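You operate a simulated robot arm through the tools that you are given. There is no shell and no other tool.

Carry out the task below with a simulated robot arm. There is one attempt and no reset: what you move stays moved.

JOB
Put things in order on the top of the long bench. At the end: the sleeve from the top of the long bench is in the grey crate (marked "Waste"); the black block from the top of the long bench stands where the sleeve stood; the injector from the top of the long bench is on the silver small plate; the silver can (marked "Grease") from the top of the long bench stands where the black block stood; whatever was shut is shut again. Leave all else as you found it, and nothing knocked over.

Only the result counts: the job must be done as asked and must still hold three seconds after the hand-in. Knocking over, shifting, dropping, spilling or breaking anything else fails it.

ROBOT AND FRAMES
A 6-joint arm with a two-finger parallel gripper, fixed in place. Base frame: the origin is at the foot of the arm, x ahead of it, y to its left, z up; the work surface is at about z = 0. Units: m, degrees, N and s.
With the tool pointing down near the work surface it reaches from about 0.14 to 0.58 m from the base axis. Its first joint turns from -66.0 to 66.0 degrees. Payload 2.1 kg.
The tool frame sits at the grasp point between the pads (the TCP): z along the fingers, y along the line on which they close. The tips reach 0.03 m beyond it. Largest opening 0.094 m; finger width 0.028, thickness 0.01; the body of the gripper, 0.05 by 0.096 m, starts 0.055 m behind the TCP.
Orientation is that of the tool frame in the base frame, as a unit quaternion [w, x, y, z]. With the fingers straight down and closing along the base's y, the tool's x points along the base's -x, its y along +y and its z along -z.

CONTROLS
- The arm moves only by the tool drive_tool. Its argument "deltas" is a list of rows, each an object (a shift or turn left out is 0, a gripper value left out holds the last) with "translation": the shift along the base's x, y, z in units of 20 mm (1.0 is 20 mm), a list of three; "delta_rot": the turn, a rotation vector about the base's x, y, z in units of 5 degrees (1.0 is 5 degrees), a list of three; "grip": the closure in counts, from 0 (fully open) to 255 (shut). In form: [{"translation": [dx, dy, dz], "delta_rot": [rx, ry, rz], "grip": grip}, ...]. A call has 1 to 20 rows; each row shifts and turns the commanded pose from where the row before left it. A call with a number of a shift or a turn outside -1 to 1 is refused whole. Rows are played at 5 a second. More than 0.05 m and 8.6 degrees between two rows, or a gripper value outside its range, and nothing of the call is played. Where a pose cannot be reached the arm comes as near as it can. A force on the tool above 40 N (or 10 N above the force at the start of the call, whichever is more), or a blocked arm, ends the call early, and 0.2 s more pass. Each finger travels about 0.072 m/s and halts on what it meets, pressing with about 22 N; the grip force reading is that of the motor and also rises with nothing between the fingers. The clock runs only during rows and for 0.2 s after the last one: add rows that do not move to give the fingers time. It gives the time, the measured TCP pose, the force on the tool (base axes), the opening and the grip force at its end, in the units of the frame above (readings bear some noise), with the torque about the TCP (base axes, N m) and any sound that the robot's microphone picked up, and new pictures: "views" is both (left out), scene, wrist or none.
- Cameras (640 x 400 px; columns grow to the right, rows downward): "scene" is fixed at [0.0619, -0.3974, 0.4628]; the picture's right is [0.60, -0.80, 0.00], its down [-0.61, -0.46, -0.65] and it looks along [0.52, 0.39, -0.76] (base axes); focal length 271 px, centre (320, 200). "wrist" rides on the gripper at [0.076, 0.014, -0.103] in the tool frame; the picture's right is [-0.18, 0.98, 0.00], its down [-0.75, -0.14, -0.64] and it looks along [-0.63, -0.12, 0.77] (tool axes); focal length 243 px, centre (320, 200). There is no depth. A picture from a camera that has moved, and an enlarged one, comes with that camera's place and axes in the base frame and with its lens.
- inspect(camera, box): a new picture of the part [left, top, right, bottom] of that camera's present view, enlarged. No time passes.
- job_done(): hands the job in; it is judged then, once.

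Places have to be worked out from the pictures, the camera data and where the tool is seen. Open the gripper and draw the arm clear of the work before you hand the job in, unless the task says otherwise.

The tools are called after "Request:" as a command line: name --argument value ..., lists and objects as JSON in quotes. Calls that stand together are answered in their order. drive_tool: Moves the arm, as the interface text tells. Its arguments: {"type":"object","properties":{"deltas":{"type":"array","items":{"type":"object","properties":{"translation":{"type":"array","items":{"type":"number"}},"delta_rot":{"type":"array","items":{"type":"number"}},"grip":{"type":"number"}}}},"views":{"type":"string","enum":["both","scene","wrist","none"]}},"required":["deltas"]} The other tools are called the same way: inspect (camera, box) takes an enlarged picture of a part of a camera's view; job_done () hands the job in.

At the start:

```text
time: 0.0
tcp_pos: [0.3017, -0.2021, 0.2422]
ee_rot: [-0.001, 0.001, 1.0, -0.001]
ft_force: [-0.5, 0.0, -1.0]
moment: [0.0, 0.01, 0.01]
width: 0.094
grip_force: 0.1
```

scene: 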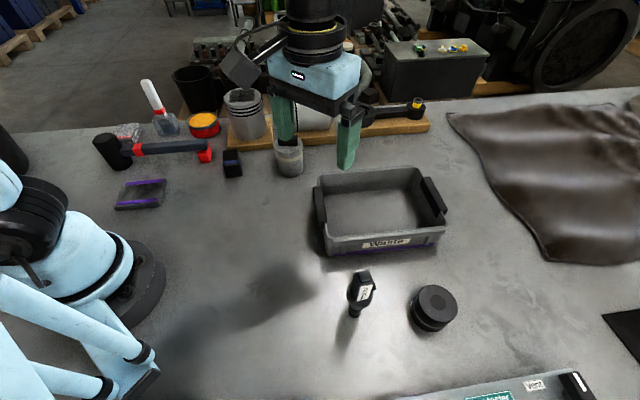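
wrist: 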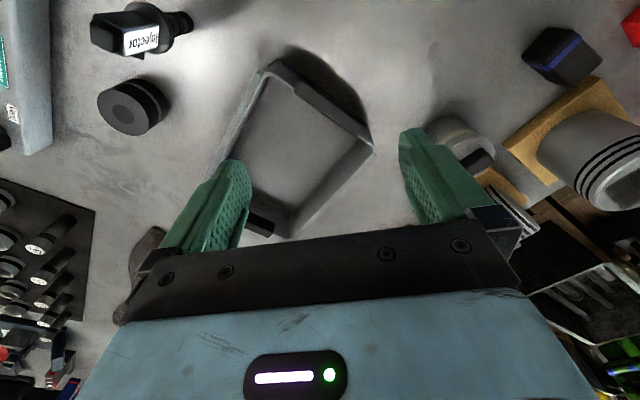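

I begin by looking closely at the scene to identify the objects before moving anything.

Request:
inspect --camera "scene" --box '[80, 60, 320, 210]'

Request:
inspect --camera "scene" --box '[300, 150, 480, 350]'

Request:
inspect --camera "scene" --box '[360, 300, 640, 400]'

Request:
inspect --camera "wrist" --box '[0, 0, 200, 400]'

Request:
inspect --camera "wrist" --box '[400, 0, 640, 400]'

```text
2.67 times, centred on (200, 135) of scene
camera zoom: at [0.0619, -0.3974, 0.4628], right [0.6, -0.8, 0.0], down [-0.61, -0.46, -0.65], along [0.52, 0.39, -0.76], focal length 724 px, centre (640, 373)
```

zoom: 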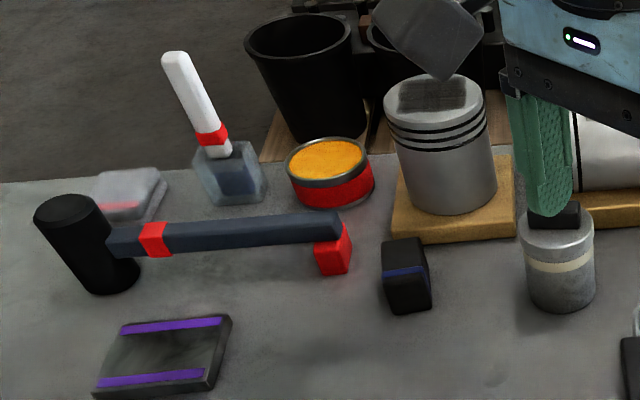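

```text
2.00 times, centred on (390, 250) of scene
camera zoom: at [0.0619, -0.3974, 0.4628], right [0.6, -0.8, 0.0], down [-0.61, -0.46, -0.65], along [0.52, 0.39, -0.76], focal length 543 px, centre (180, 100)
```

zoom: 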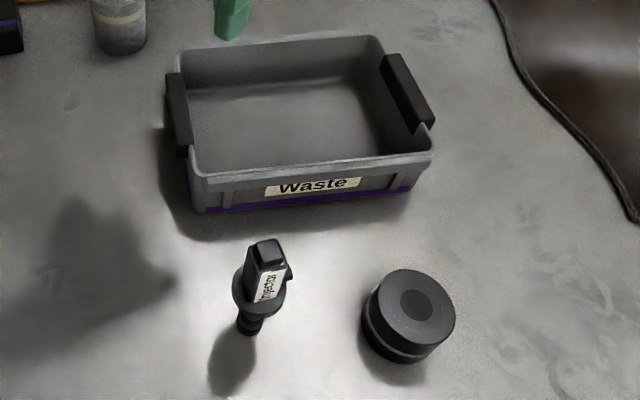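

```text
2.29 times, centred on (500, 350) of scene
camera zoom: at [0.0619, -0.3974, 0.4628], right [0.6, -0.8, 0.0], down [-0.61, -0.46, -0.65], along [0.52, 0.39, -0.76], focal length 620 px, centre (-91, -143)
```

zoom: 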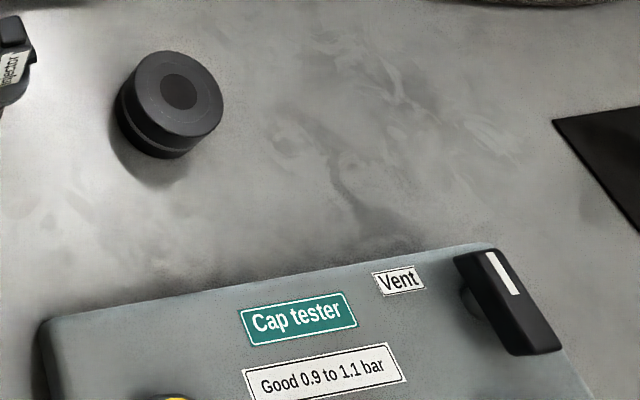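

```text
1.00 times, centred on (100, 200) of wrist (not enlarged: the box is as wide or as high as the picture)
camera zoom: at [0.2258, -0.1879, 0.3447], right [0.18, 0.98, 0.0], down [0.75, -0.14, 0.64], along [0.63, -0.12, -0.77], focal length 243 px, centre (540, 200)
```

zoom: 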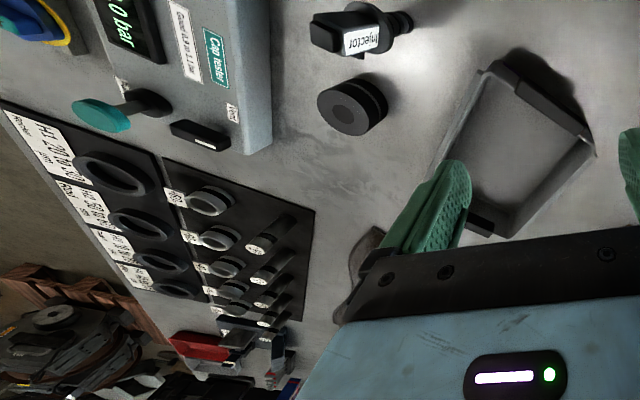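

```text
1.00 times, centred on (520, 200) of wrist (not enlarged: the box is as wide or as high as the picture)
camera zoom: at [0.2258, -0.1879, 0.3447], right [0.18, 0.98, 0.0], down [0.75, -0.14, 0.64], along [0.63, -0.12, -0.77], focal length 243 px, centre (120, 200)
```

zoom: 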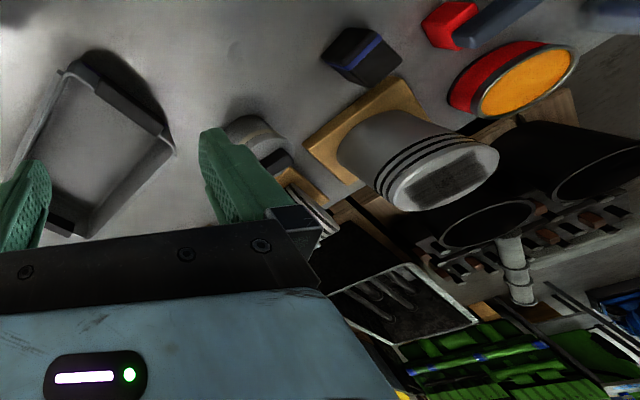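

The injector stands near (0.21, -0.36), a round black part near (0.28, -0.46), the blue-banded black block near (0.32, 0.07), and a silver can-like item near (0.41, -0.05). I need to know which of these is the sleeve, so I raise the arm and move it left to see the back of the bench.

Request:
drive_tool --deltas '[{"translation": [0, 0, 1]}, {"translation": [0, 0, 1]}, {"translation": [0, 0, 1]}, {"translation": [0, 0, 1]}, {"translation": [-0.5, 1, 0]}, {"translation": [-0.5, 1, 0]}, {"translation": [-0.5, 1, 0]}, {"translation": [-0.5, 1, 0]}, {"translation": [-0.5, 1, 0]}, {"translation": [0, 1, 0]}, {"translation": [0, 1, 0]}, {"translation": [0, 1, 0]}, {"translation": [0, 1, 0]}, {"translation": [0, 1, 0]}, {"translation": [0, 0, 0]}]'

```text
time: 3.2
tcp_pos: [0.2505, -0.0027, 0.3214]
ee_rot: [0.001, 0.0, 1.0, 0.0]
ft_force: [-0.7, 0.0, -0.7]
moment: [0.02, 0.01, -0.01]
width: 0.0938
grip_force: 0.0
camera wrist: at [0.1756, 0.0119, 0.4247], right [0.18, 0.98, 0.0], down [0.75, -0.14, 0.64], along [0.63, -0.12, -0.77], focal length 243 px, centre (320, 200)
```

scene: 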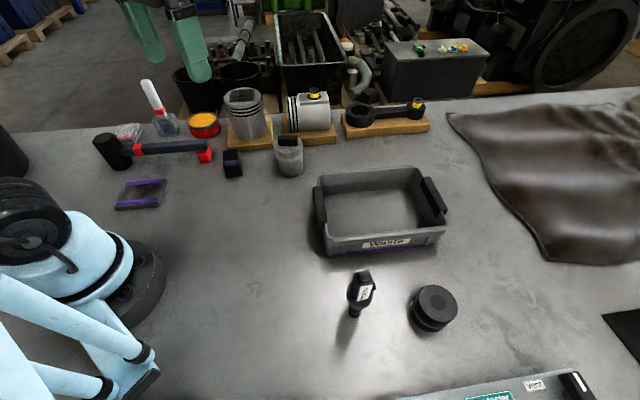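
wrist: 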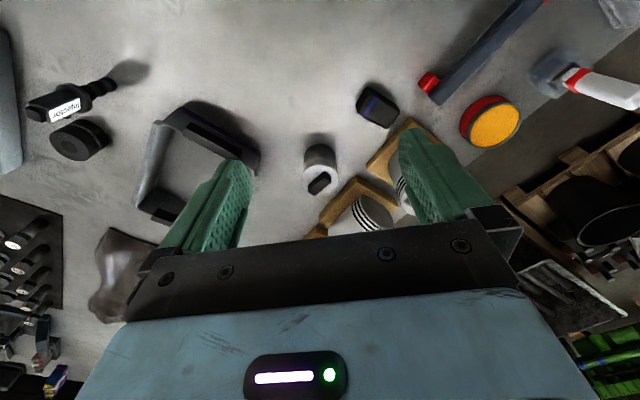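

Request:
inspect --camera "wrist" --box '[270, 60, 430, 240]'

Request:
inspect --camera "scene" --box '[200, 70, 440, 220]'

Request:
inspect --camera "scene" --box '[90, 70, 250, 220]'

Request:
inspect --camera "wrist" --box '[400, 0, 640, 150]'

```text
2.22 times, centred on (350, 150) of wrist
camera zoom: at [0.1756, 0.0119, 0.4247], right [0.18, 0.98, 0.0], down [0.75, -0.14, 0.64], along [0.63, -0.12, -0.77], focal length 539 px, centre (253, 311)
```

zoom: 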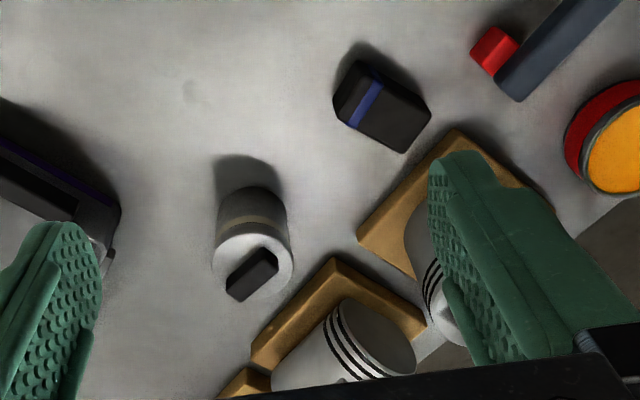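

```text
2.67 times, centred on (320, 145) of scene
camera zoom: at [0.0619, -0.3973, 0.4628], right [0.6, -0.8, 0.0], down [-0.61, -0.46, -0.65], along [0.52, 0.39, -0.76], focal length 724 px, centre (320, 347)
```

zoom: 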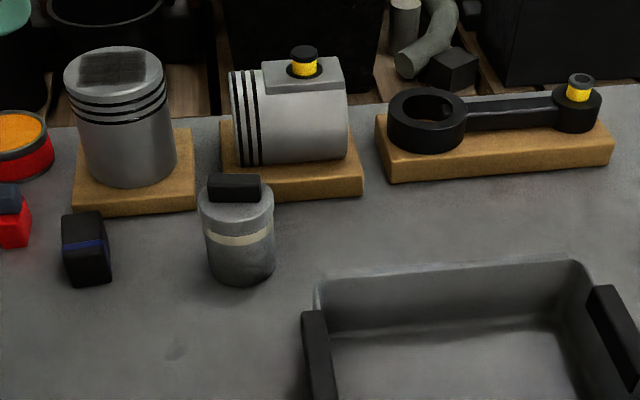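

```text
2.67 times, centred on (170, 145) of scene
camera zoom: at [0.0619, -0.3973, 0.4628], right [0.6, -0.8, 0.0], down [-0.61, -0.46, -0.65], along [0.52, 0.39, -0.76], focal length 724 px, centre (720, 347)
```

zoom: 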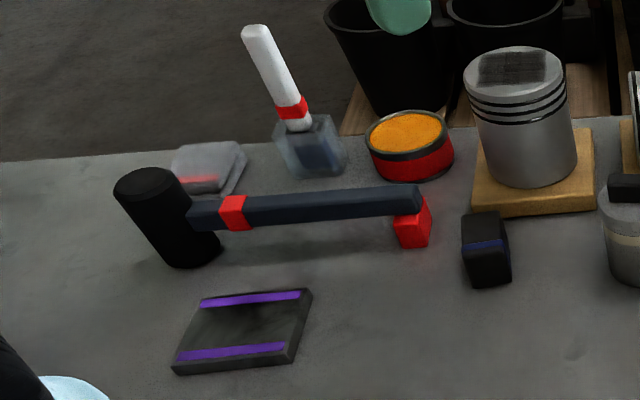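

```text
2.67 times, centred on (520, 75) of wrist
camera zoom: at [0.1756, 0.0119, 0.4247], right [0.18, 0.98, 0.0], down [0.75, -0.14, 0.64], along [0.63, -0.12, -0.77], focal length 647 px, centre (-213, 533)
```

zoom: 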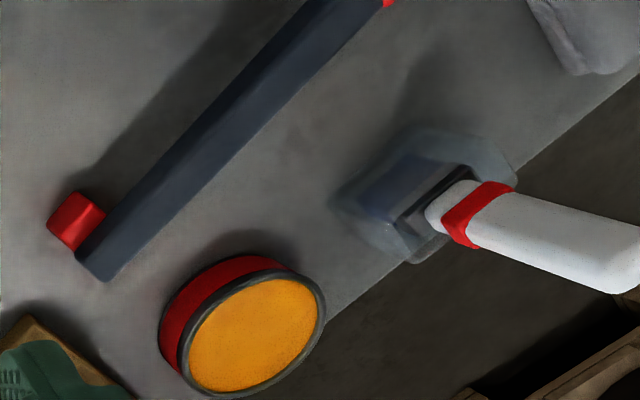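

The silver can-like item has a black handle on top and a cream band. I have seen neither the "Grease" mark nor a small silver plate yet, so I move further left to look.

Request:
drive_tool --deltas '[{"translation": [-0.5, 1, 0]}, {"translation": [-0.5, 1, 0]}, {"translation": [-0.5, 1, 0]}, {"translation": [-0.5, 1, 0]}, {"translation": [-0.5, 1, 0]}, {"translation": [0, 1, 0]}, {"translation": [0, 1, 0]}, {"translation": [0, 1, 0]}, {"translation": [0, 1, 0]}, {"translation": [0, 1, 0]}, {"translation": [0, 0, 0]}]'

```text
time: 5.6
tcp_pos: [0.2011, 0.1977, 0.3211]
ee_rot: [0.0, 0.0, 1.0, -0.001]
ft_force: [0.5, 0.4, 0.7]
moment: [-0.01, 0.03, -0.06]
width: 0.0939
grip_force: 0.1
camera wrist: at [0.1251, 0.2123, 0.4234], right [0.18, 0.98, 0.0], down [0.75, -0.14, 0.64], along [0.63, -0.12, -0.77], focal length 243 px, centre (320, 200)
```

scene: 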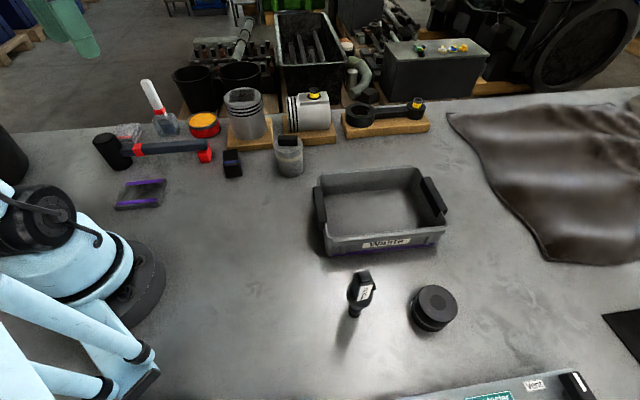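
wrist: 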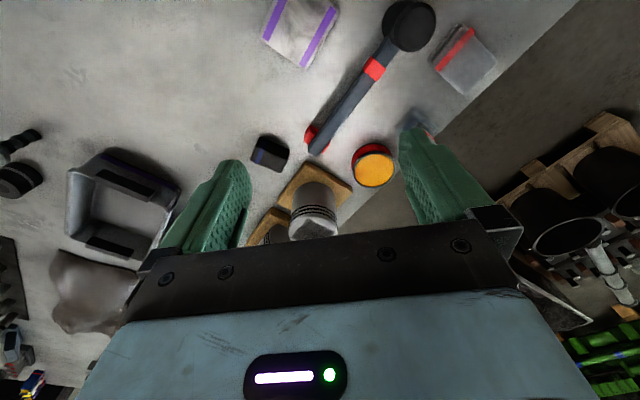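

Request:
inspect --camera "wrist" --box '[240, 0, 540, 140]'

Request:
inspect --camera "wrist" --box '[0, 100, 240, 280]'

```text
2.13 times, centred on (390, 70) of wrist
camera zoom: at [0.1251, 0.2123, 0.4234], right [0.18, 0.98, 0.0], down [0.75, -0.14, 0.64], along [0.63, -0.12, -0.77], focal length 518 px, centre (171, 477)
```

zoom: 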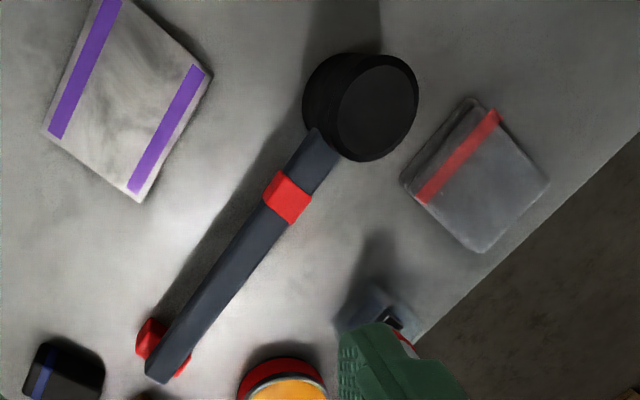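

```text
2.22 times, centred on (120, 190) of wrist
camera zoom: at [0.1251, 0.2123, 0.4234], right [0.18, 0.98, 0.0], down [0.75, -0.14, 0.64], along [0.63, -0.12, -0.77], focal length 539 px, centre (764, 222)
```

zoom: 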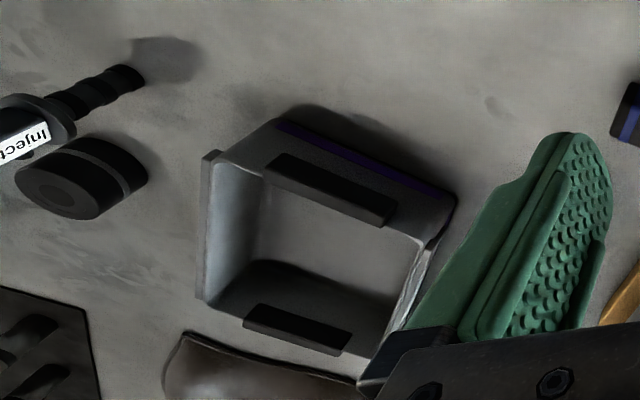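

The purple-striped slab is a light silver plate with nothing on it, near (0.14, 0.18), so I take it to be the silver small plate. Next I turn the tool -90° about vertical to see the hidden sides of the silver can.

Request:
drive_tool --deltas '[{"translation": [0.4, -0.2, 0], "delta_rot": [0, 0, -1]}, {"translation": [0.4, -0.2, 0], "delta_rot": [0, 0, -1]}, {"translation": [0.4, -0.2, 0], "delta_rot": [0, 0, -1]}, {"translation": [0.4, -0.2, 0], "delta_rot": [0, 0, -1]}, {"translation": [0.4, -0.2, 0], "delta_rot": [0, 0, -1]}, {"translation": [0.4, -0.2, 0], "delta_rot": [0, 0, -1]}, {"translation": [0.4, -0.2, 0], "delta_rot": [0, 0, -1]}, {"translation": [0.4, -0.2, 0], "delta_rot": [0, 0, -1]}, {"translation": [0.4, -0.2, 0], "delta_rot": [0, 0, -1]}, {"translation": [0.4, -0.2, 0], "delta_rot": [0, 0, -1]}, {"translation": [0.4, -0.2, 0], "delta_rot": [0, 0, -1]}, {"translation": [0.4, -0.2, 0], "delta_rot": [0, 0, -1]}, {"translation": [0.4, -0.2, 0], "delta_rot": [0, 0, -1]}, {"translation": [0.4, -0.2, 0], "delta_rot": [0, 0, -1]}, {"translation": [0.4, -0.2, 0], "delta_rot": [0, 0, -1]}, {"translation": [0.4, -0.2, 0], "delta_rot": [0, 0, -1]}, {"translation": [0.4, -0.2, 0], "delta_rot": [0, 0, -1]}, {"translation": [0.4, -0.2, 0], "delta_rot": [0, 0, -1]}, {"translation": [0, 0, 0]}]'

```text
time: 9.6
tcp_pos: [0.3452, 0.1273, 0.3226]
ee_rot: [0.0, 0.708, 0.706, 0.0]
ft_force: [-0.7, -0.5, -0.3]
moment: [-0.02, -0.02, 0.03]
width: 0.0942
grip_force: 0.0
camera wrist: at [0.3604, 0.2028, 0.4244], right [0.98, -0.19, 0.0], down [-0.14, -0.75, 0.64], along [-0.12, -0.63, -0.77], focal length 243 px, centre (320, 200)
```

scene: 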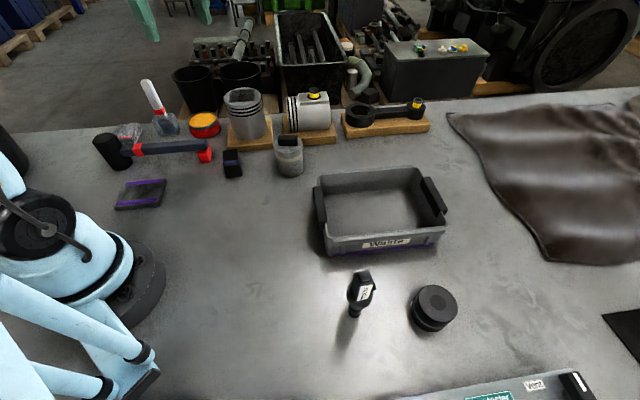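
wrist: 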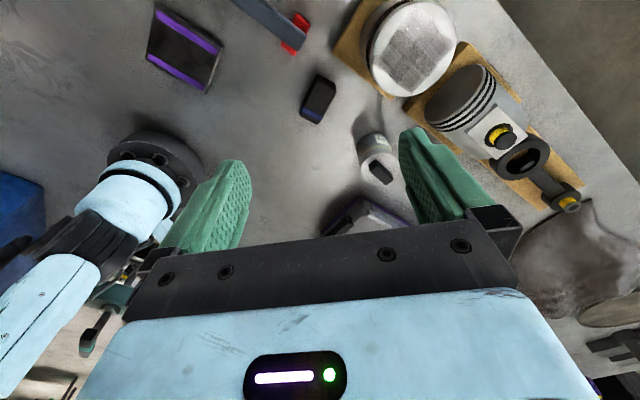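

Request:
inspect --camera "wrist" --box '[280, 50, 460, 240]'

Request:
inspect --camera "wrist" --box '[80, 0, 300, 130]'

Request:
inspect --camera "wrist" --box '[0, 160, 160, 400]'

```text
2.11 times, centred on (370, 145) of wrist
camera zoom: at [0.3604, 0.2028, 0.4244], right [0.98, -0.19, 0.0], down [-0.14, -0.75, 0.64], along [-0.12, -0.63, -0.77], focal length 511 px, centre (215, 316)
```

zoom: 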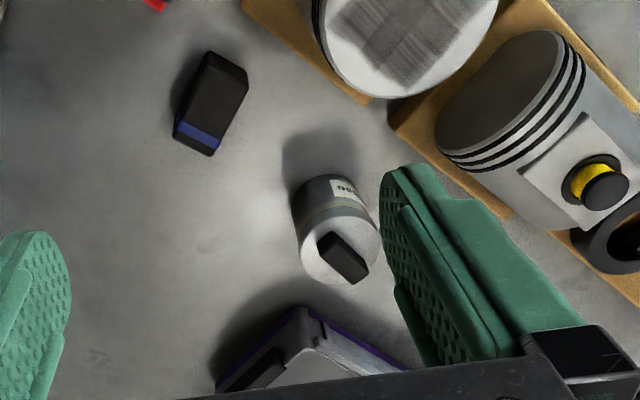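

```text
2.91 times, centred on (190, 65) of wrist
camera zoom: at [0.3604, 0.2028, 0.4244], right [0.98, -0.19, 0.0], down [-0.14, -0.75, 0.64], along [-0.12, -0.63, -0.77], focal length 706 px, centre (698, 593)
```

zoom: 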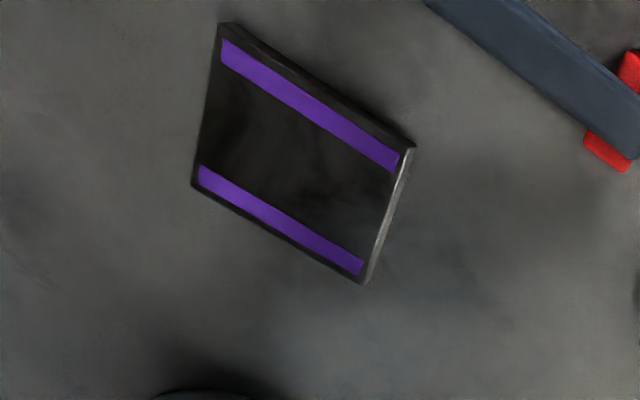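

```text
1.67 times, centred on (80, 280) of wrist
camera zoom: at [0.3604, 0.2028, 0.4244], right [0.98, -0.19, 0.0], down [-0.14, -0.75, 0.64], along [-0.12, -0.63, -0.77], focal length 404 px, centre (720, 67)
```

zoom: 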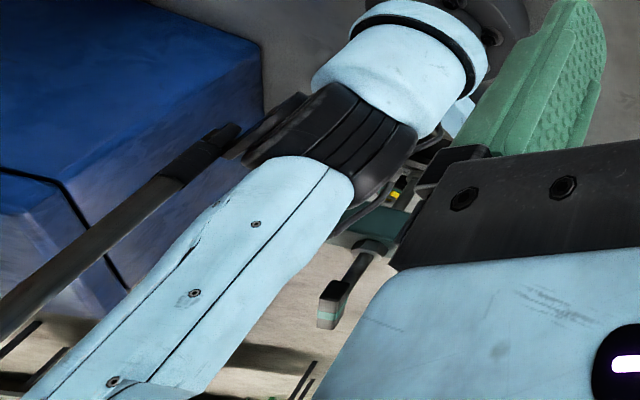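

The mark on the silver can's far side reads as the end of "Grease", so that is the can. The round black part is probably the sleeve; I keep this tool orientation and move over the right side to check it, the injector and the crate.

Request:
drive_tool --deltas '[{"translation": [-0.3, -1, 0]}, {"translation": [-0.3, -1, 0]}, {"translation": [-0.3, -1, 0]}, {"translation": [-0.3, -1, 0]}, {"translation": [-0.3, -1, 0]}, {"translation": [-0.3, -1, 0]}, {"translation": [-0.3, -1, 0]}, {"translation": [-0.3, -1, 0]}, {"translation": [-0.3, -1, 0]}, {"translation": [-0.3, -1, 0]}, {"translation": [-0.3, -1, 0]}, {"translation": [-0.3, -1, 0]}, {"translation": [-0.3, -1, 0]}, {"translation": [-0.3, -1, 0]}, {"translation": [0, -1, 0]}, {"translation": [0, -1, 0]}, {"translation": [0, -1, 0]}, {"translation": [0, -1, 0]}, {"translation": [0, -1, 0]}, {"translation": [0, 0, 0]}]'

```text
time: 13.8
tcp_pos: [0.2625, -0.2565, 0.3209]
ee_rot: [-0.001, 0.707, 0.707, 0.0]
ft_force: [-0.6, -0.6, 0.1]
moment: [0.03, 0.0, 0.0]
width: 0.0939
grip_force: 0.3
camera wrist: at [0.2772, -0.1796, 0.4236], right [0.98, -0.18, 0.0], down [-0.14, -0.75, 0.64], along [-0.12, -0.63, -0.77], focal length 243 px, centre (320, 200)
```

scene: 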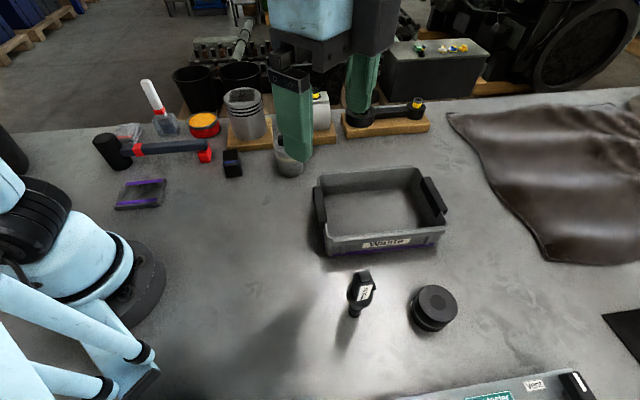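
wrist: 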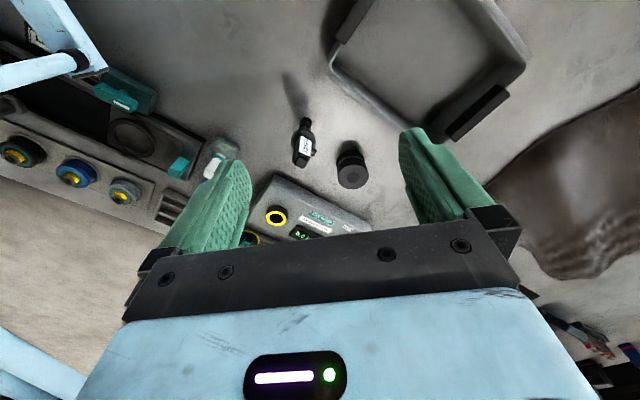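

Request:
inspect --camera "wrist" --box '[260, 60, 420, 250]'

Request:
inspect --camera "wrist" --box '[0, 40, 260, 240]'

Request:
inspect --camera "scene" --box '[380, 260, 480, 350]'

```text
2.11 times, centred on (340, 155) of wrist
camera zoom: at [0.2772, -0.1796, 0.4236], right [0.98, -0.18, 0.0], down [-0.14, -0.75, 0.64], along [-0.12, -0.63, -0.77], focal length 511 px, centre (278, 295)
```

zoom: 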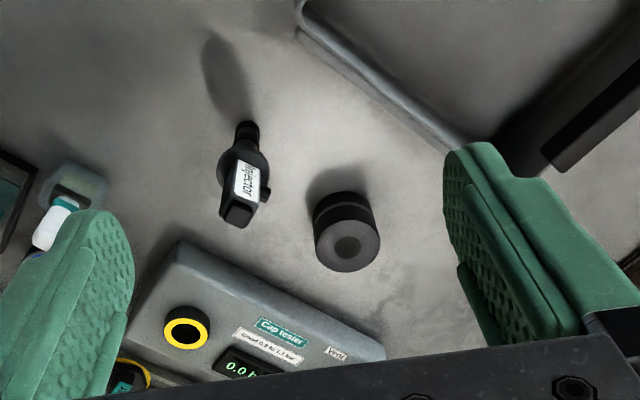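

```text
2.00 times, centred on (130, 140) of wrist
camera zoom: at [0.2772, -0.1796, 0.4236], right [0.98, -0.18, 0.0], down [-0.14, -0.75, 0.64], along [-0.12, -0.63, -0.77], focal length 485 px, centre (700, 320)
```

zoom: 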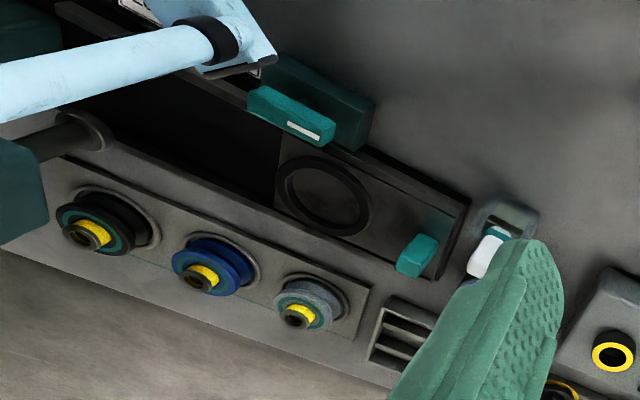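

```text
4.44 times, centred on (430, 305) of scene
camera zoom: at [0.0619, -0.3974, 0.4628], right [0.6, -0.8, 0.0], down [-0.61, -0.46, -0.65], along [0.52, 0.39, -0.76], focal length 1206 px, centre (-169, -267)
```

zoom: 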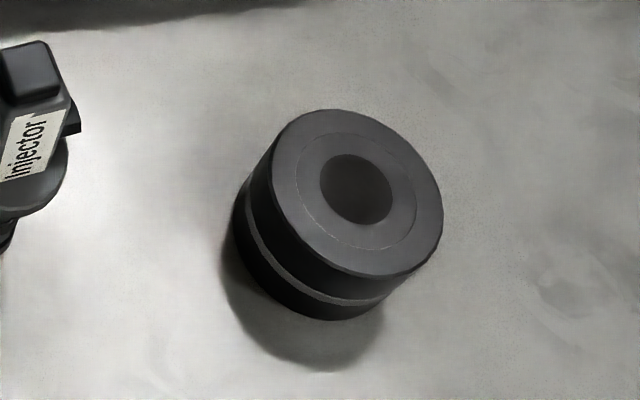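

The round black part has a through-hole, so it is the sleeve: centre about (0.29, -0.45), 0.06 wide and 0.04 tall. The crate is centred near (0.40, -0.28), turned 45°, with its rim at about 0.07. I move above the sleeve for a closer look.

Request:
drive_tool --deltas '[{"translation": [0.145, -0.98, 0]}, {"translation": [0.145, -0.98, 0]}, {"translation": [0.145, -0.98, 0]}, {"translation": [0.145, -0.98, 0]}, {"translation": [0.145, -0.98, -0.5]}, {"translation": [0.145, -0.98, -0.5]}, {"translation": [0.145, -0.98, -1]}, {"translation": [0.145, -0.98, -1]}, {"translation": [0.145, -0.98, -1]}, {"translation": [0.145, -0.98, -1]}, {"translation": [0, 0, -1]}, {"translation": [0, 0, -1]}, {"translation": [0, 0, -1]}, {"translation": [0, 0, -0.55]}, {"translation": [0, 0, 0]}]'

```text
time: 17.0
tcp_pos: [0.2907, -0.4512, 0.1532]
ee_rot: [-0.001, 0.707, 0.707, -0.001]
ft_force: [-1.0, 0.0, 0.2]
moment: [-0.02, -0.03, -0.02]
width: 0.0943
grip_force: 0.0
camera wrist: at [0.306, -0.3738, 0.2552], right [0.98, -0.18, 0.0], down [-0.14, -0.75, 0.64], along [-0.12, -0.63, -0.77], focal length 243 px, centre (320, 200)
```

scene: 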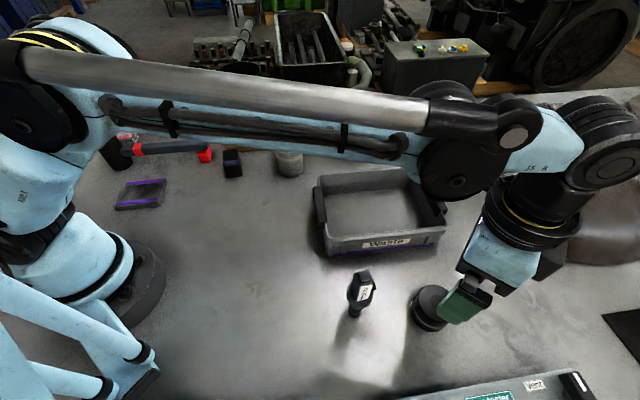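
wrist: 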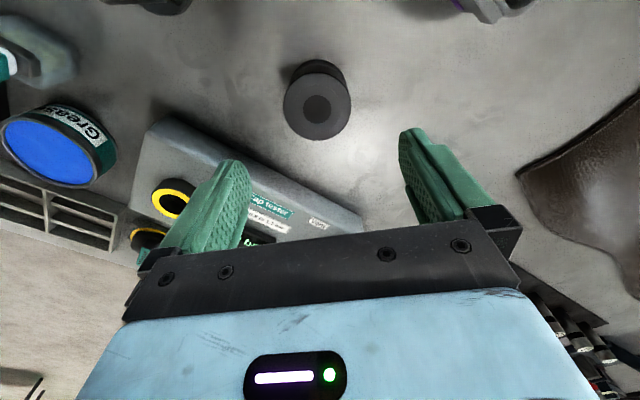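

Request:
inspect --camera "wrist" --box '[0, 60, 200, 220]'

Request:
inspect --camera "wrist" --box '[240, 40, 400, 160]'

Request:
inspect --camera "scene" --box '[380, 220, 540, 360]'

```text
2.50 times, centred on (100, 140) of wrist
camera zoom: at [0.306, -0.3738, 0.2552], right [0.98, -0.18, 0.0], down [-0.14, -0.75, 0.64], along [-0.12, -0.63, -0.77], focal length 606 px, centre (870, 350)
```

zoom: 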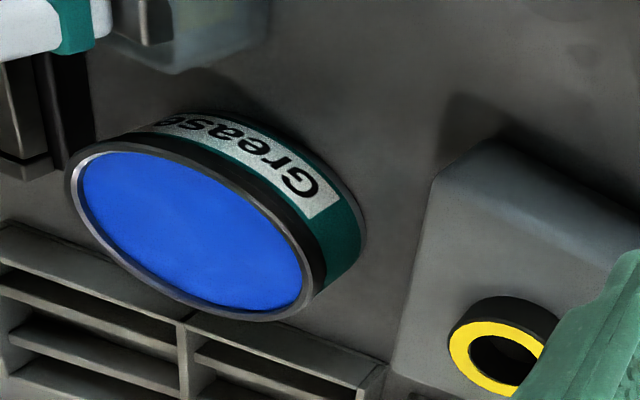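

```text
3.33 times, centred on (320, 100) of wrist
camera zoom: at [0.306, -0.3738, 0.2552], right [0.98, -0.18, 0.0], down [-0.14, -0.75, 0.64], along [-0.12, -0.63, -0.77], focal length 809 px, centre (320, 533)
```

zoom: 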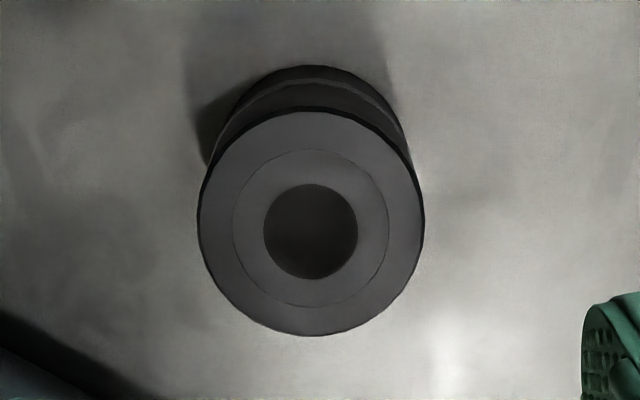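

```text
2.86 times, centred on (460, 290) of scene
camera zoom: at [0.0619, -0.3974, 0.4628], right [0.6, -0.8, 0.0], down [-0.61, -0.46, -0.65], along [0.52, 0.39, -0.76], focal length 776 px, centre (-80, -57)
```

zoom: 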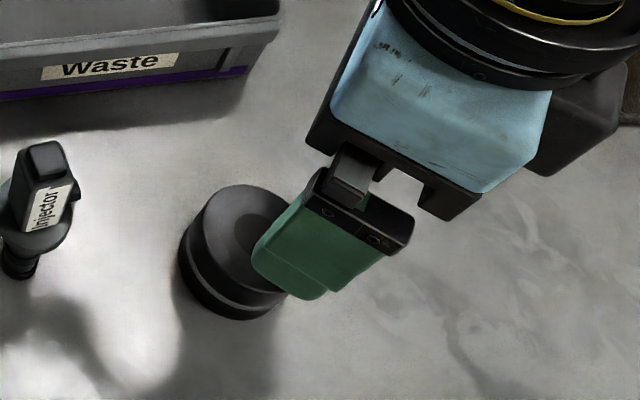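

The blue-topped tin marked "Grease" by the cap tester isn't the silver one, so I'll leave it alone. The sleeve centre refines to about (0.29, -0.446), so I lower over it and look again before closing.

Request:
drive_tool --deltas '[{"translation": [0, 0.2, -1]}, {"translation": [0, 0, -1]}, {"translation": [0, 0, -0.7]}, {"translation": [0, 0, 0]}]'

```text
time: 18.0
tcp_pos: [0.2915, -0.4442, 0.0981]
ee_rot: [0.0, 0.707, 0.708, -0.001]
ft_force: [-0.4, 0.0, -0.3]
moment: [-0.03, 0.01, 0.02]
width: 0.0943
grip_force: 0.1
camera wrist: at [0.3058, -0.3685, 0.2004], right [0.98, -0.18, 0.0], down [-0.14, -0.75, 0.64], along [-0.12, -0.63, -0.77], focal length 243 px, centre (320, 200)
```

scene: 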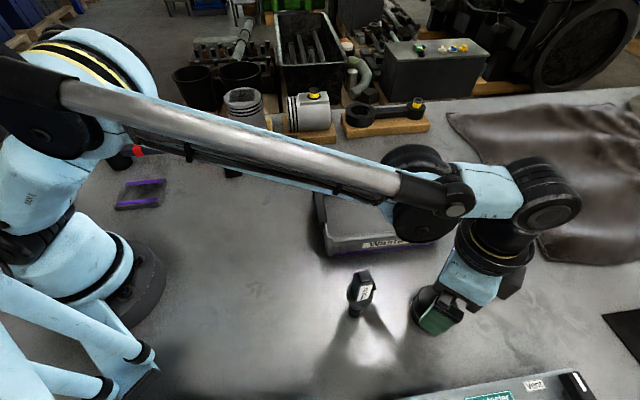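
wrist: 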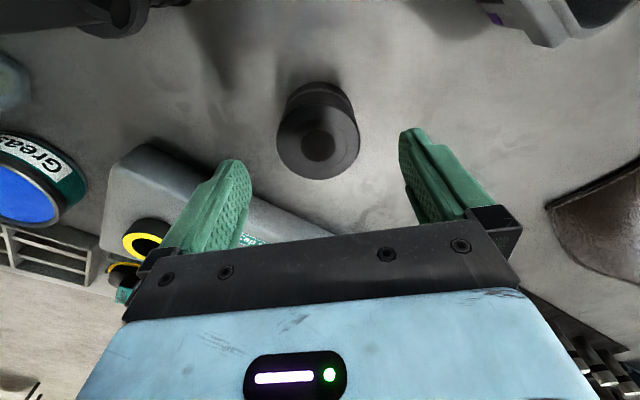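

The refined centre is (0.291, -0.444), height about 0.05, and the TCP is right over it. I descend and grip the sleeve.

Request:
drive_tool --deltas '[{"translation": [0, 0, -1]}, {"translation": [0, 0, -1]}, {"translation": [0, 0, -0.9]}, {"translation": [0, 0, 0]}, {"grip": 150}, {"grip": 200}, {"grip": 255}, {"grip": 255}, {"grip": 255}]'

```text
time: 20.0
tcp_pos: [0.2906, -0.4491, 0.0385]
ee_rot: [-0.001, 0.707, 0.707, -0.001]
ft_force: [0.5, -0.5, -0.7]
moment: [-0.03, -0.03, -0.02]
width: 0.0596
grip_force: 21.9
camera wrist: at [0.3054, -0.3721, 0.1408], right [0.98, -0.18, 0.0], down [-0.14, -0.75, 0.64], along [-0.12, -0.63, -0.77], focal length 243 px, centre (320, 200)
```

scene: 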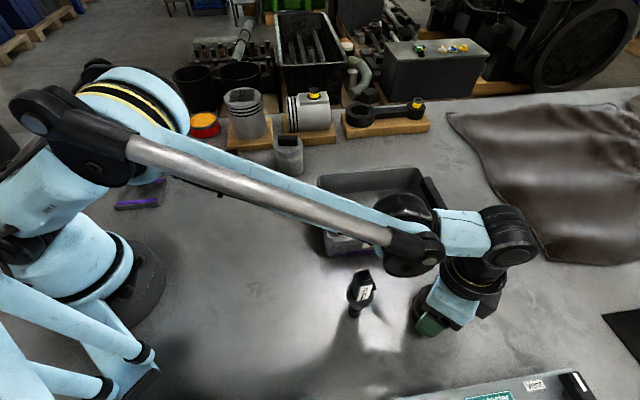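
wrist: 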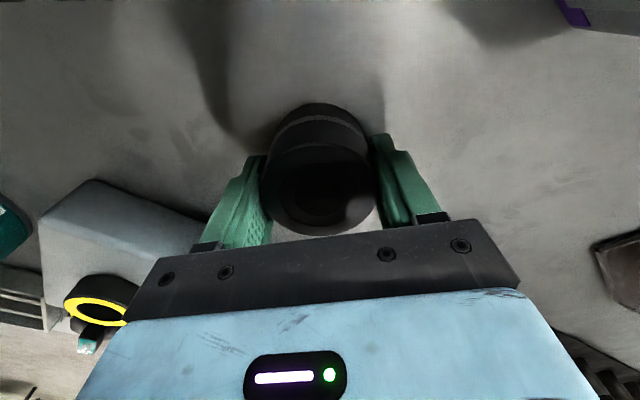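

The sleeve is gripped at 0.0596 wide, with the TCP at (0.2906, -0.449). I check the grip closely before lifting.

Request:
inspect --camera "wrist" --box '[220, 80, 420, 260]'

Request:
inspect --camera "scene" --box '[380, 240, 540, 350]'

```text
2.22 times, centred on (320, 170) of wrist
camera zoom: at [0.3054, -0.3721, 0.1408], right [0.98, -0.18, 0.0], down [-0.14, -0.75, 0.64], along [-0.12, -0.63, -0.77], focal length 539 px, centre (320, 267)
```

zoom: 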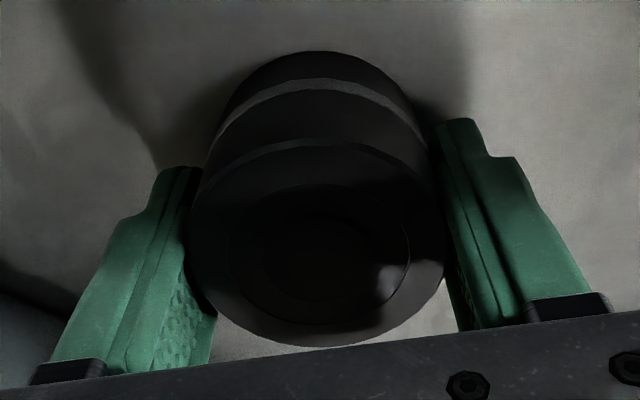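

```text
3.64 times, centred on (460, 295) of scene
camera zoom: at [0.0619, -0.3974, 0.4628], right [0.6, -0.8, 0.0], down [-0.61, -0.46, -0.65], along [0.52, 0.39, -0.76], focal length 987 px, centre (-189, -146)
```

zoom: 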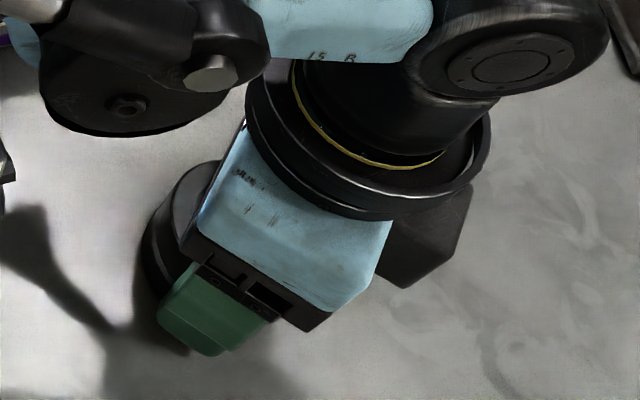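

The grip is good: the sleeve's centre stood at about (0.2906, -0.448). I lift it straight up and carry it over the crate.

Request:
drive_tool --deltas '[{"translation": [0, 0, 0.5]}, {"translation": [0, 0, 1]}, {"translation": [0, 0, 1]}, {"translation": [0, 0, 1]}, {"translation": [0, 0, 1]}, {"translation": [0, 0, 1]}, {"translation": [0, 0, 1]}, {"translation": [0, 0, 1]}, {"translation": [0.597, 0.92, 0]}, {"translation": [0.597, 0.92, 0]}, {"translation": [0.597, 0.92, 0]}, {"translation": [0.597, 0.92, 0]}, {"translation": [0.597, 0.92, 0]}, {"translation": [0.597, 0.92, 0]}, {"translation": [0.597, 0.92, 0]}, {"translation": [0.597, 0.92, 0]}, {"translation": [0.597, 0.92, 0]}, {"translation": [0, 0, 0]}]'

```text
time: 23.8
tcp_pos: [0.3985, -0.2774, 0.1897]
ee_rot: [0.0, 0.708, 0.707, -0.001]
ft_force: [0.2, 0.1, -3.6]
moment: [0.0, -0.01, -0.02]
width: 0.0581
grip_force: 22.0
camera wrist: at [0.4126, -0.2015, 0.2918], right [0.98, -0.18, 0.0], down [-0.14, -0.75, 0.64], along [-0.12, -0.63, -0.77], focal length 243 px, centre (320, 200)
```

scene: 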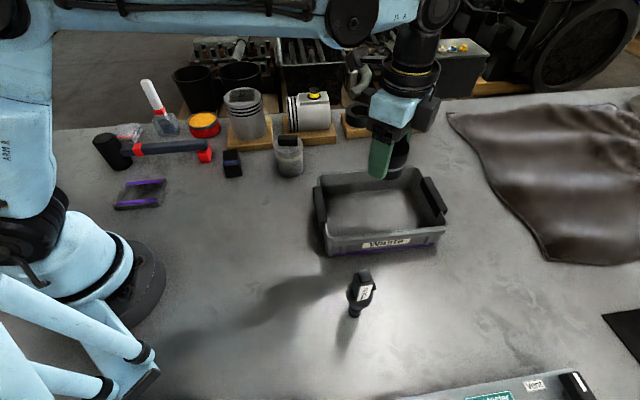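
wrist: 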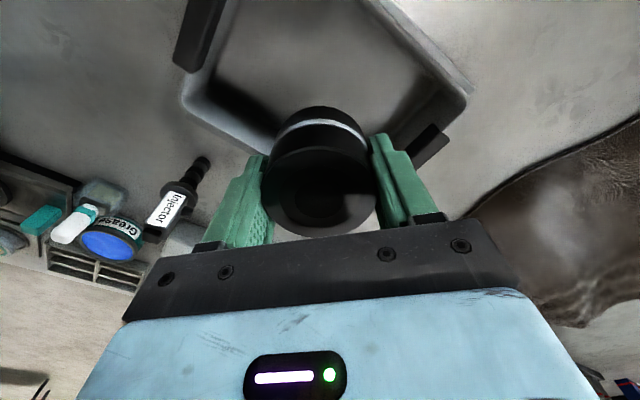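

The sleeve hangs over the crate's middle, which two opposite rim corners put at about (0.40, -0.275). I lower it towards the crate floor.

Request:
drive_tool --deltas '[{"translation": [0.1, 0, -1]}, {"translation": [0, 0, -1]}, {"translation": [0, 0, -1]}, {"translation": [0, 0, -1]}, {"translation": [0, 0, -1]}, {"translation": [0, 0, -1]}, {"translation": [0, 0, -0.7]}, {"translation": [0, 0, 0]}]'

```text
time: 25.6
tcp_pos: [0.4022, -0.2805, 0.0538]
ee_rot: [-0.001, 0.707, 0.707, -0.002]
ft_force: [0.0, -0.3, -3.1]
moment: [0.0, 0.01, 0.03]
width: 0.0578
grip_force: 22.3
camera wrist: at [0.4169, -0.2043, 0.1562], right [0.98, -0.18, 0.0], down [-0.14, -0.75, 0.64], along [-0.12, -0.63, -0.77], focal length 243 px, centre (320, 200)
```

scene: 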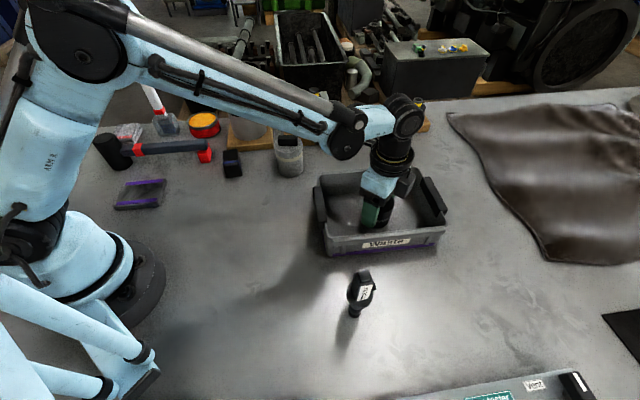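
wrist: 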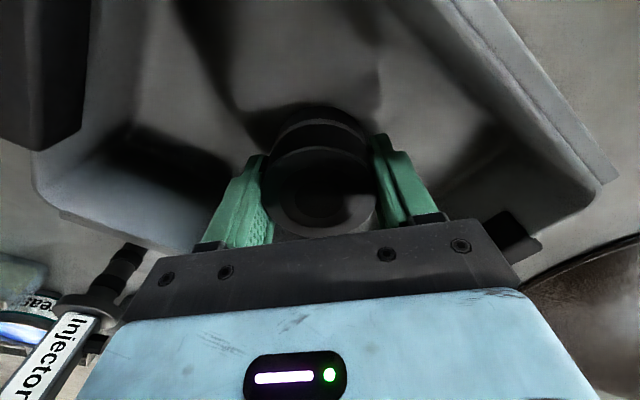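

The sleeve is inside the crate and clear of its walls. I ease it down in 2 mm steps to feel for the floor.

Request:
drive_tool --deltas '[{"translation": [0, 0, -0.1]}, {"translation": [0, 0, -0.1]}, {"translation": [0, 0, -0.1]}, {"translation": [0, 0, -0.1]}, {"translation": [0, 0, 0]}]' --views "none"

```text
time: 26.8
tcp_pos: [0.4008, -0.2802, 0.0449]
ee_rot: [-0.001, 0.706, 0.708, -0.001]
ft_force: [-0.8, 1.2, -3.2]
moment: [-0.01, -0.02, -0.01]
width: 0.0577
grip_force: 22.2
```

No contact yet at z = 0.045, so I continue down a little.

Request:
drive_tool --deltas '[{"translation": [0, 0, -0.05]}, {"translation": [0, 0, -0.05]}, {"translation": [0, 0, -0.05]}, {"translation": [0, 0, -0.05]}, {"translation": [0, 0, 0]}]' --views "none"

```text
time: 28.0
tcp_pos: [0.4008, -0.2808, 0.044]
ee_rot: [0.001, 0.707, 0.707, 0.001]
ft_force: [3.7, 1.0, 12.3]
moment: [0.09, 0.18, 0.0]
width: 0.0581
grip_force: 21.8
```

The force rose to 12 N, so the sleeve is on the crate floor. I relax the pressure slightly, then open the fingers just enough to release it.

Request:
drive_tool --deltas '[{"translation": [0, 0, 0.09]}, {"translation": [0, 0, 0]}, {"grip": 90}, {"grip": 65}, {"grip": 50}, {"grip": 50}, {"grip": 50}]'

```text
time: 29.6
tcp_pos: [0.4008, -0.2807, 0.0444]
ee_rot: [0.0, 0.708, 0.707, 0.0]
ft_force: [0.2, -0.4, 0.0]
moment: [0.02, 0.04, 0.0]
width: 0.0754
grip_force: 0.0
camera wrist: at [0.4145, -0.2043, 0.1469], right [0.98, -0.18, 0.0], down [-0.14, -0.75, 0.64], along [-0.12, -0.63, -0.77], focal length 243 px, centre (320, 200)
```

scene: 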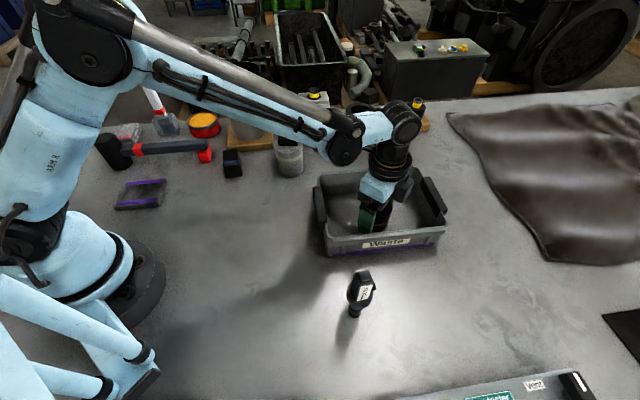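
wrist: 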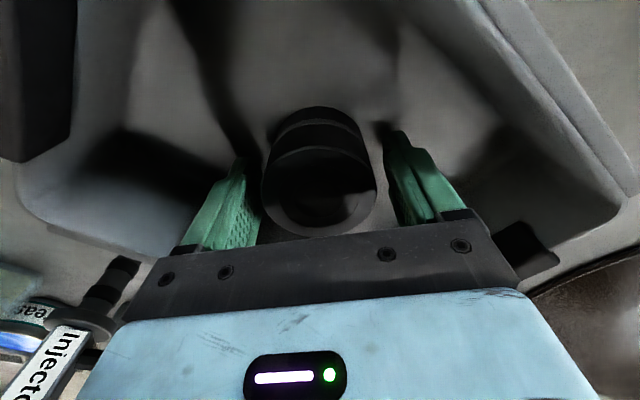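

The sleeve rests in the crate and the fingers are clear of it. I retreat straight up and move over to the black block.

Request:
drive_tool --deltas '[{"translation": [0, 0, 0.5]}, {"translation": [0, 0, 1]}, {"translation": [0, 0, 1]}, {"translation": [0, 0, 1]}, {"translation": [0, 0, 1]}, {"translation": [0, 0, 1]}, {"translation": [0, 0, 1]}, {"translation": [0, 0, 1]}, {"translation": [0, 0, 1]}, {"translation": [0, 0, 1]}, {"translation": [0, 0, 1], "grip": 0}, {"translation": [-0.3, 0.9, 0]}, {"translation": [-0.3, 1, 0]}, {"translation": [-0.3, 1, 0]}, {"translation": [-0.3, 1, 0]}, {"translation": [-0.3, 1, 0]}, {"translation": [-0.3, 1, 0]}, {"translation": [-0.3, 1, 0]}, {"translation": [-0.3, 1, 0]}, {"translation": [-0.3, 1, 0]}]'

Request:
drive_tool --deltas '[{"translation": [-0.2, 1, 0]}, {"translation": [-0.2, 1, 0]}, {"translation": [-0.2, 1, 0]}, {"translation": [-0.2, 1, 0]}, {"translation": [-0.2, 1, 0]}, {"translation": [-0.2, 1, 0]}, {"translation": [0, 1, 0]}, {"translation": [0, 1, 0]}, {"translation": [0, 0, 0]}]'

```text
time: 33.8
tcp_pos: [0.3477, -0.1037, 0.2564]
ee_rot: [-0.001, 0.707, 0.707, -0.001]
ft_force: [0.5, 0.3, 0.3]
moment: [0.0, -0.02, -0.03]
width: 0.094
grip_force: 0.1
camera wrist: at [0.3618, -0.0284, 0.3578], right [0.98, -0.18, 0.0], down [-0.14, -0.75, 0.64], along [-0.12, -0.63, -0.77], focal length 243 px, centre (320, 200)
```

scene: 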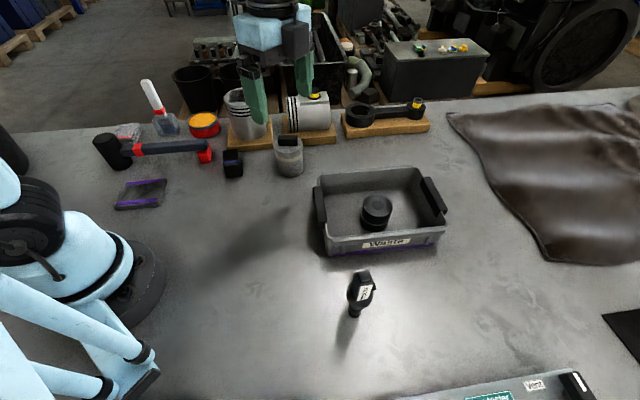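
wrist: 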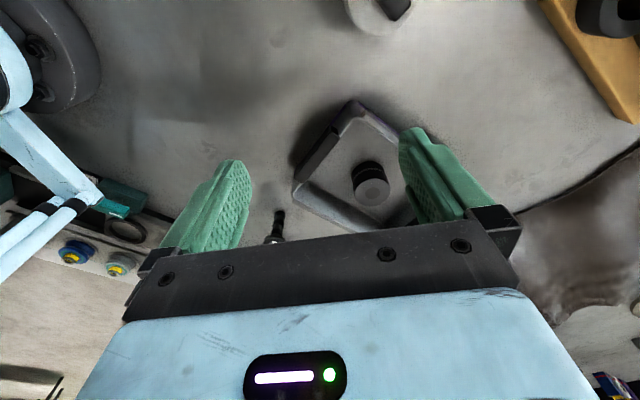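

```text
time: 35.8
tcp_pos: [0.3222, 0.0573, 0.2563]
ee_rot: [-0.001, 0.707, 0.707, -0.001]
ft_force: [0.8, -0.4, 0.6]
moment: [-0.01, -0.03, -0.02]
width: 0.0938
grip_force: 0.1
camera wrist: at [0.337, 0.1339, 0.3578], right [0.98, -0.18, 0.0], down [-0.14, -0.75, 0.64], along [-0.12, -0.63, -0.77], focal length 243 px, centre (320, 200)
```

scene: 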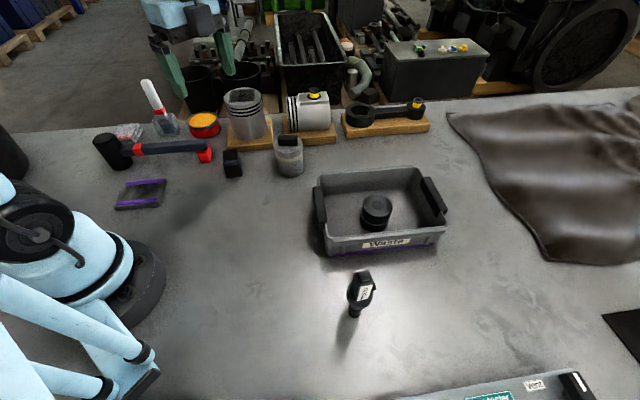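
wrist: 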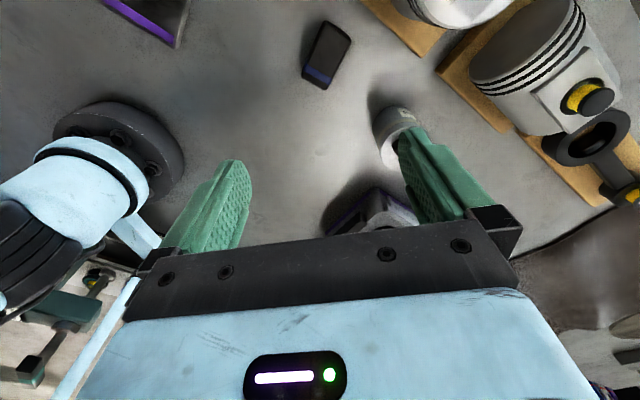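

Request:
inspect --camera "wrist" --box '[260, 0, 440, 180]'

Request:
inspect --camera "scene" --box '[190, 120, 320, 200]'

```text
2.22 times, centred on (350, 90) of wrist
camera zoom: at [0.337, 0.1339, 0.3578], right [0.98, -0.18, 0.0], down [-0.14, -0.75, 0.64], along [-0.12, -0.63, -0.77], focal length 539 px, centre (253, 444)
```

zoom: 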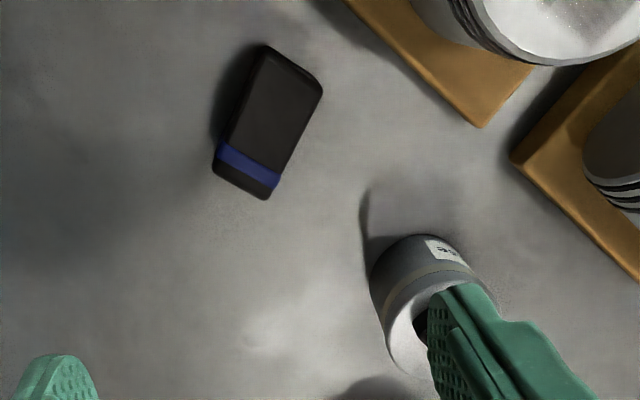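

```text
4.92 times, centred on (255, 160) of scene
camera zoom: at [0.0619, -0.3973, 0.4628], right [0.6, -0.8, 0.0], down [-0.61, -0.46, -0.65], along [0.52, 0.39, -0.76], focal length 1336 px, centre (640, 397)
```

zoom: 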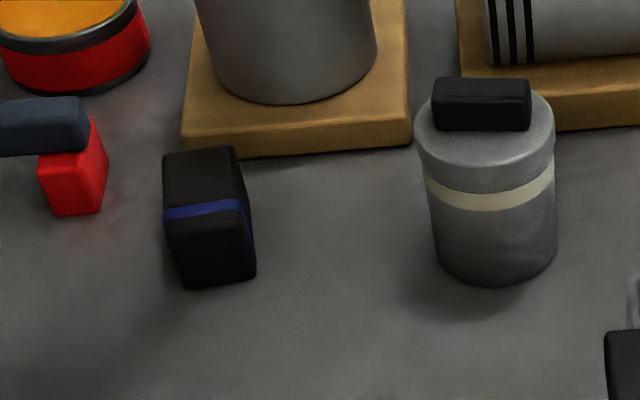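

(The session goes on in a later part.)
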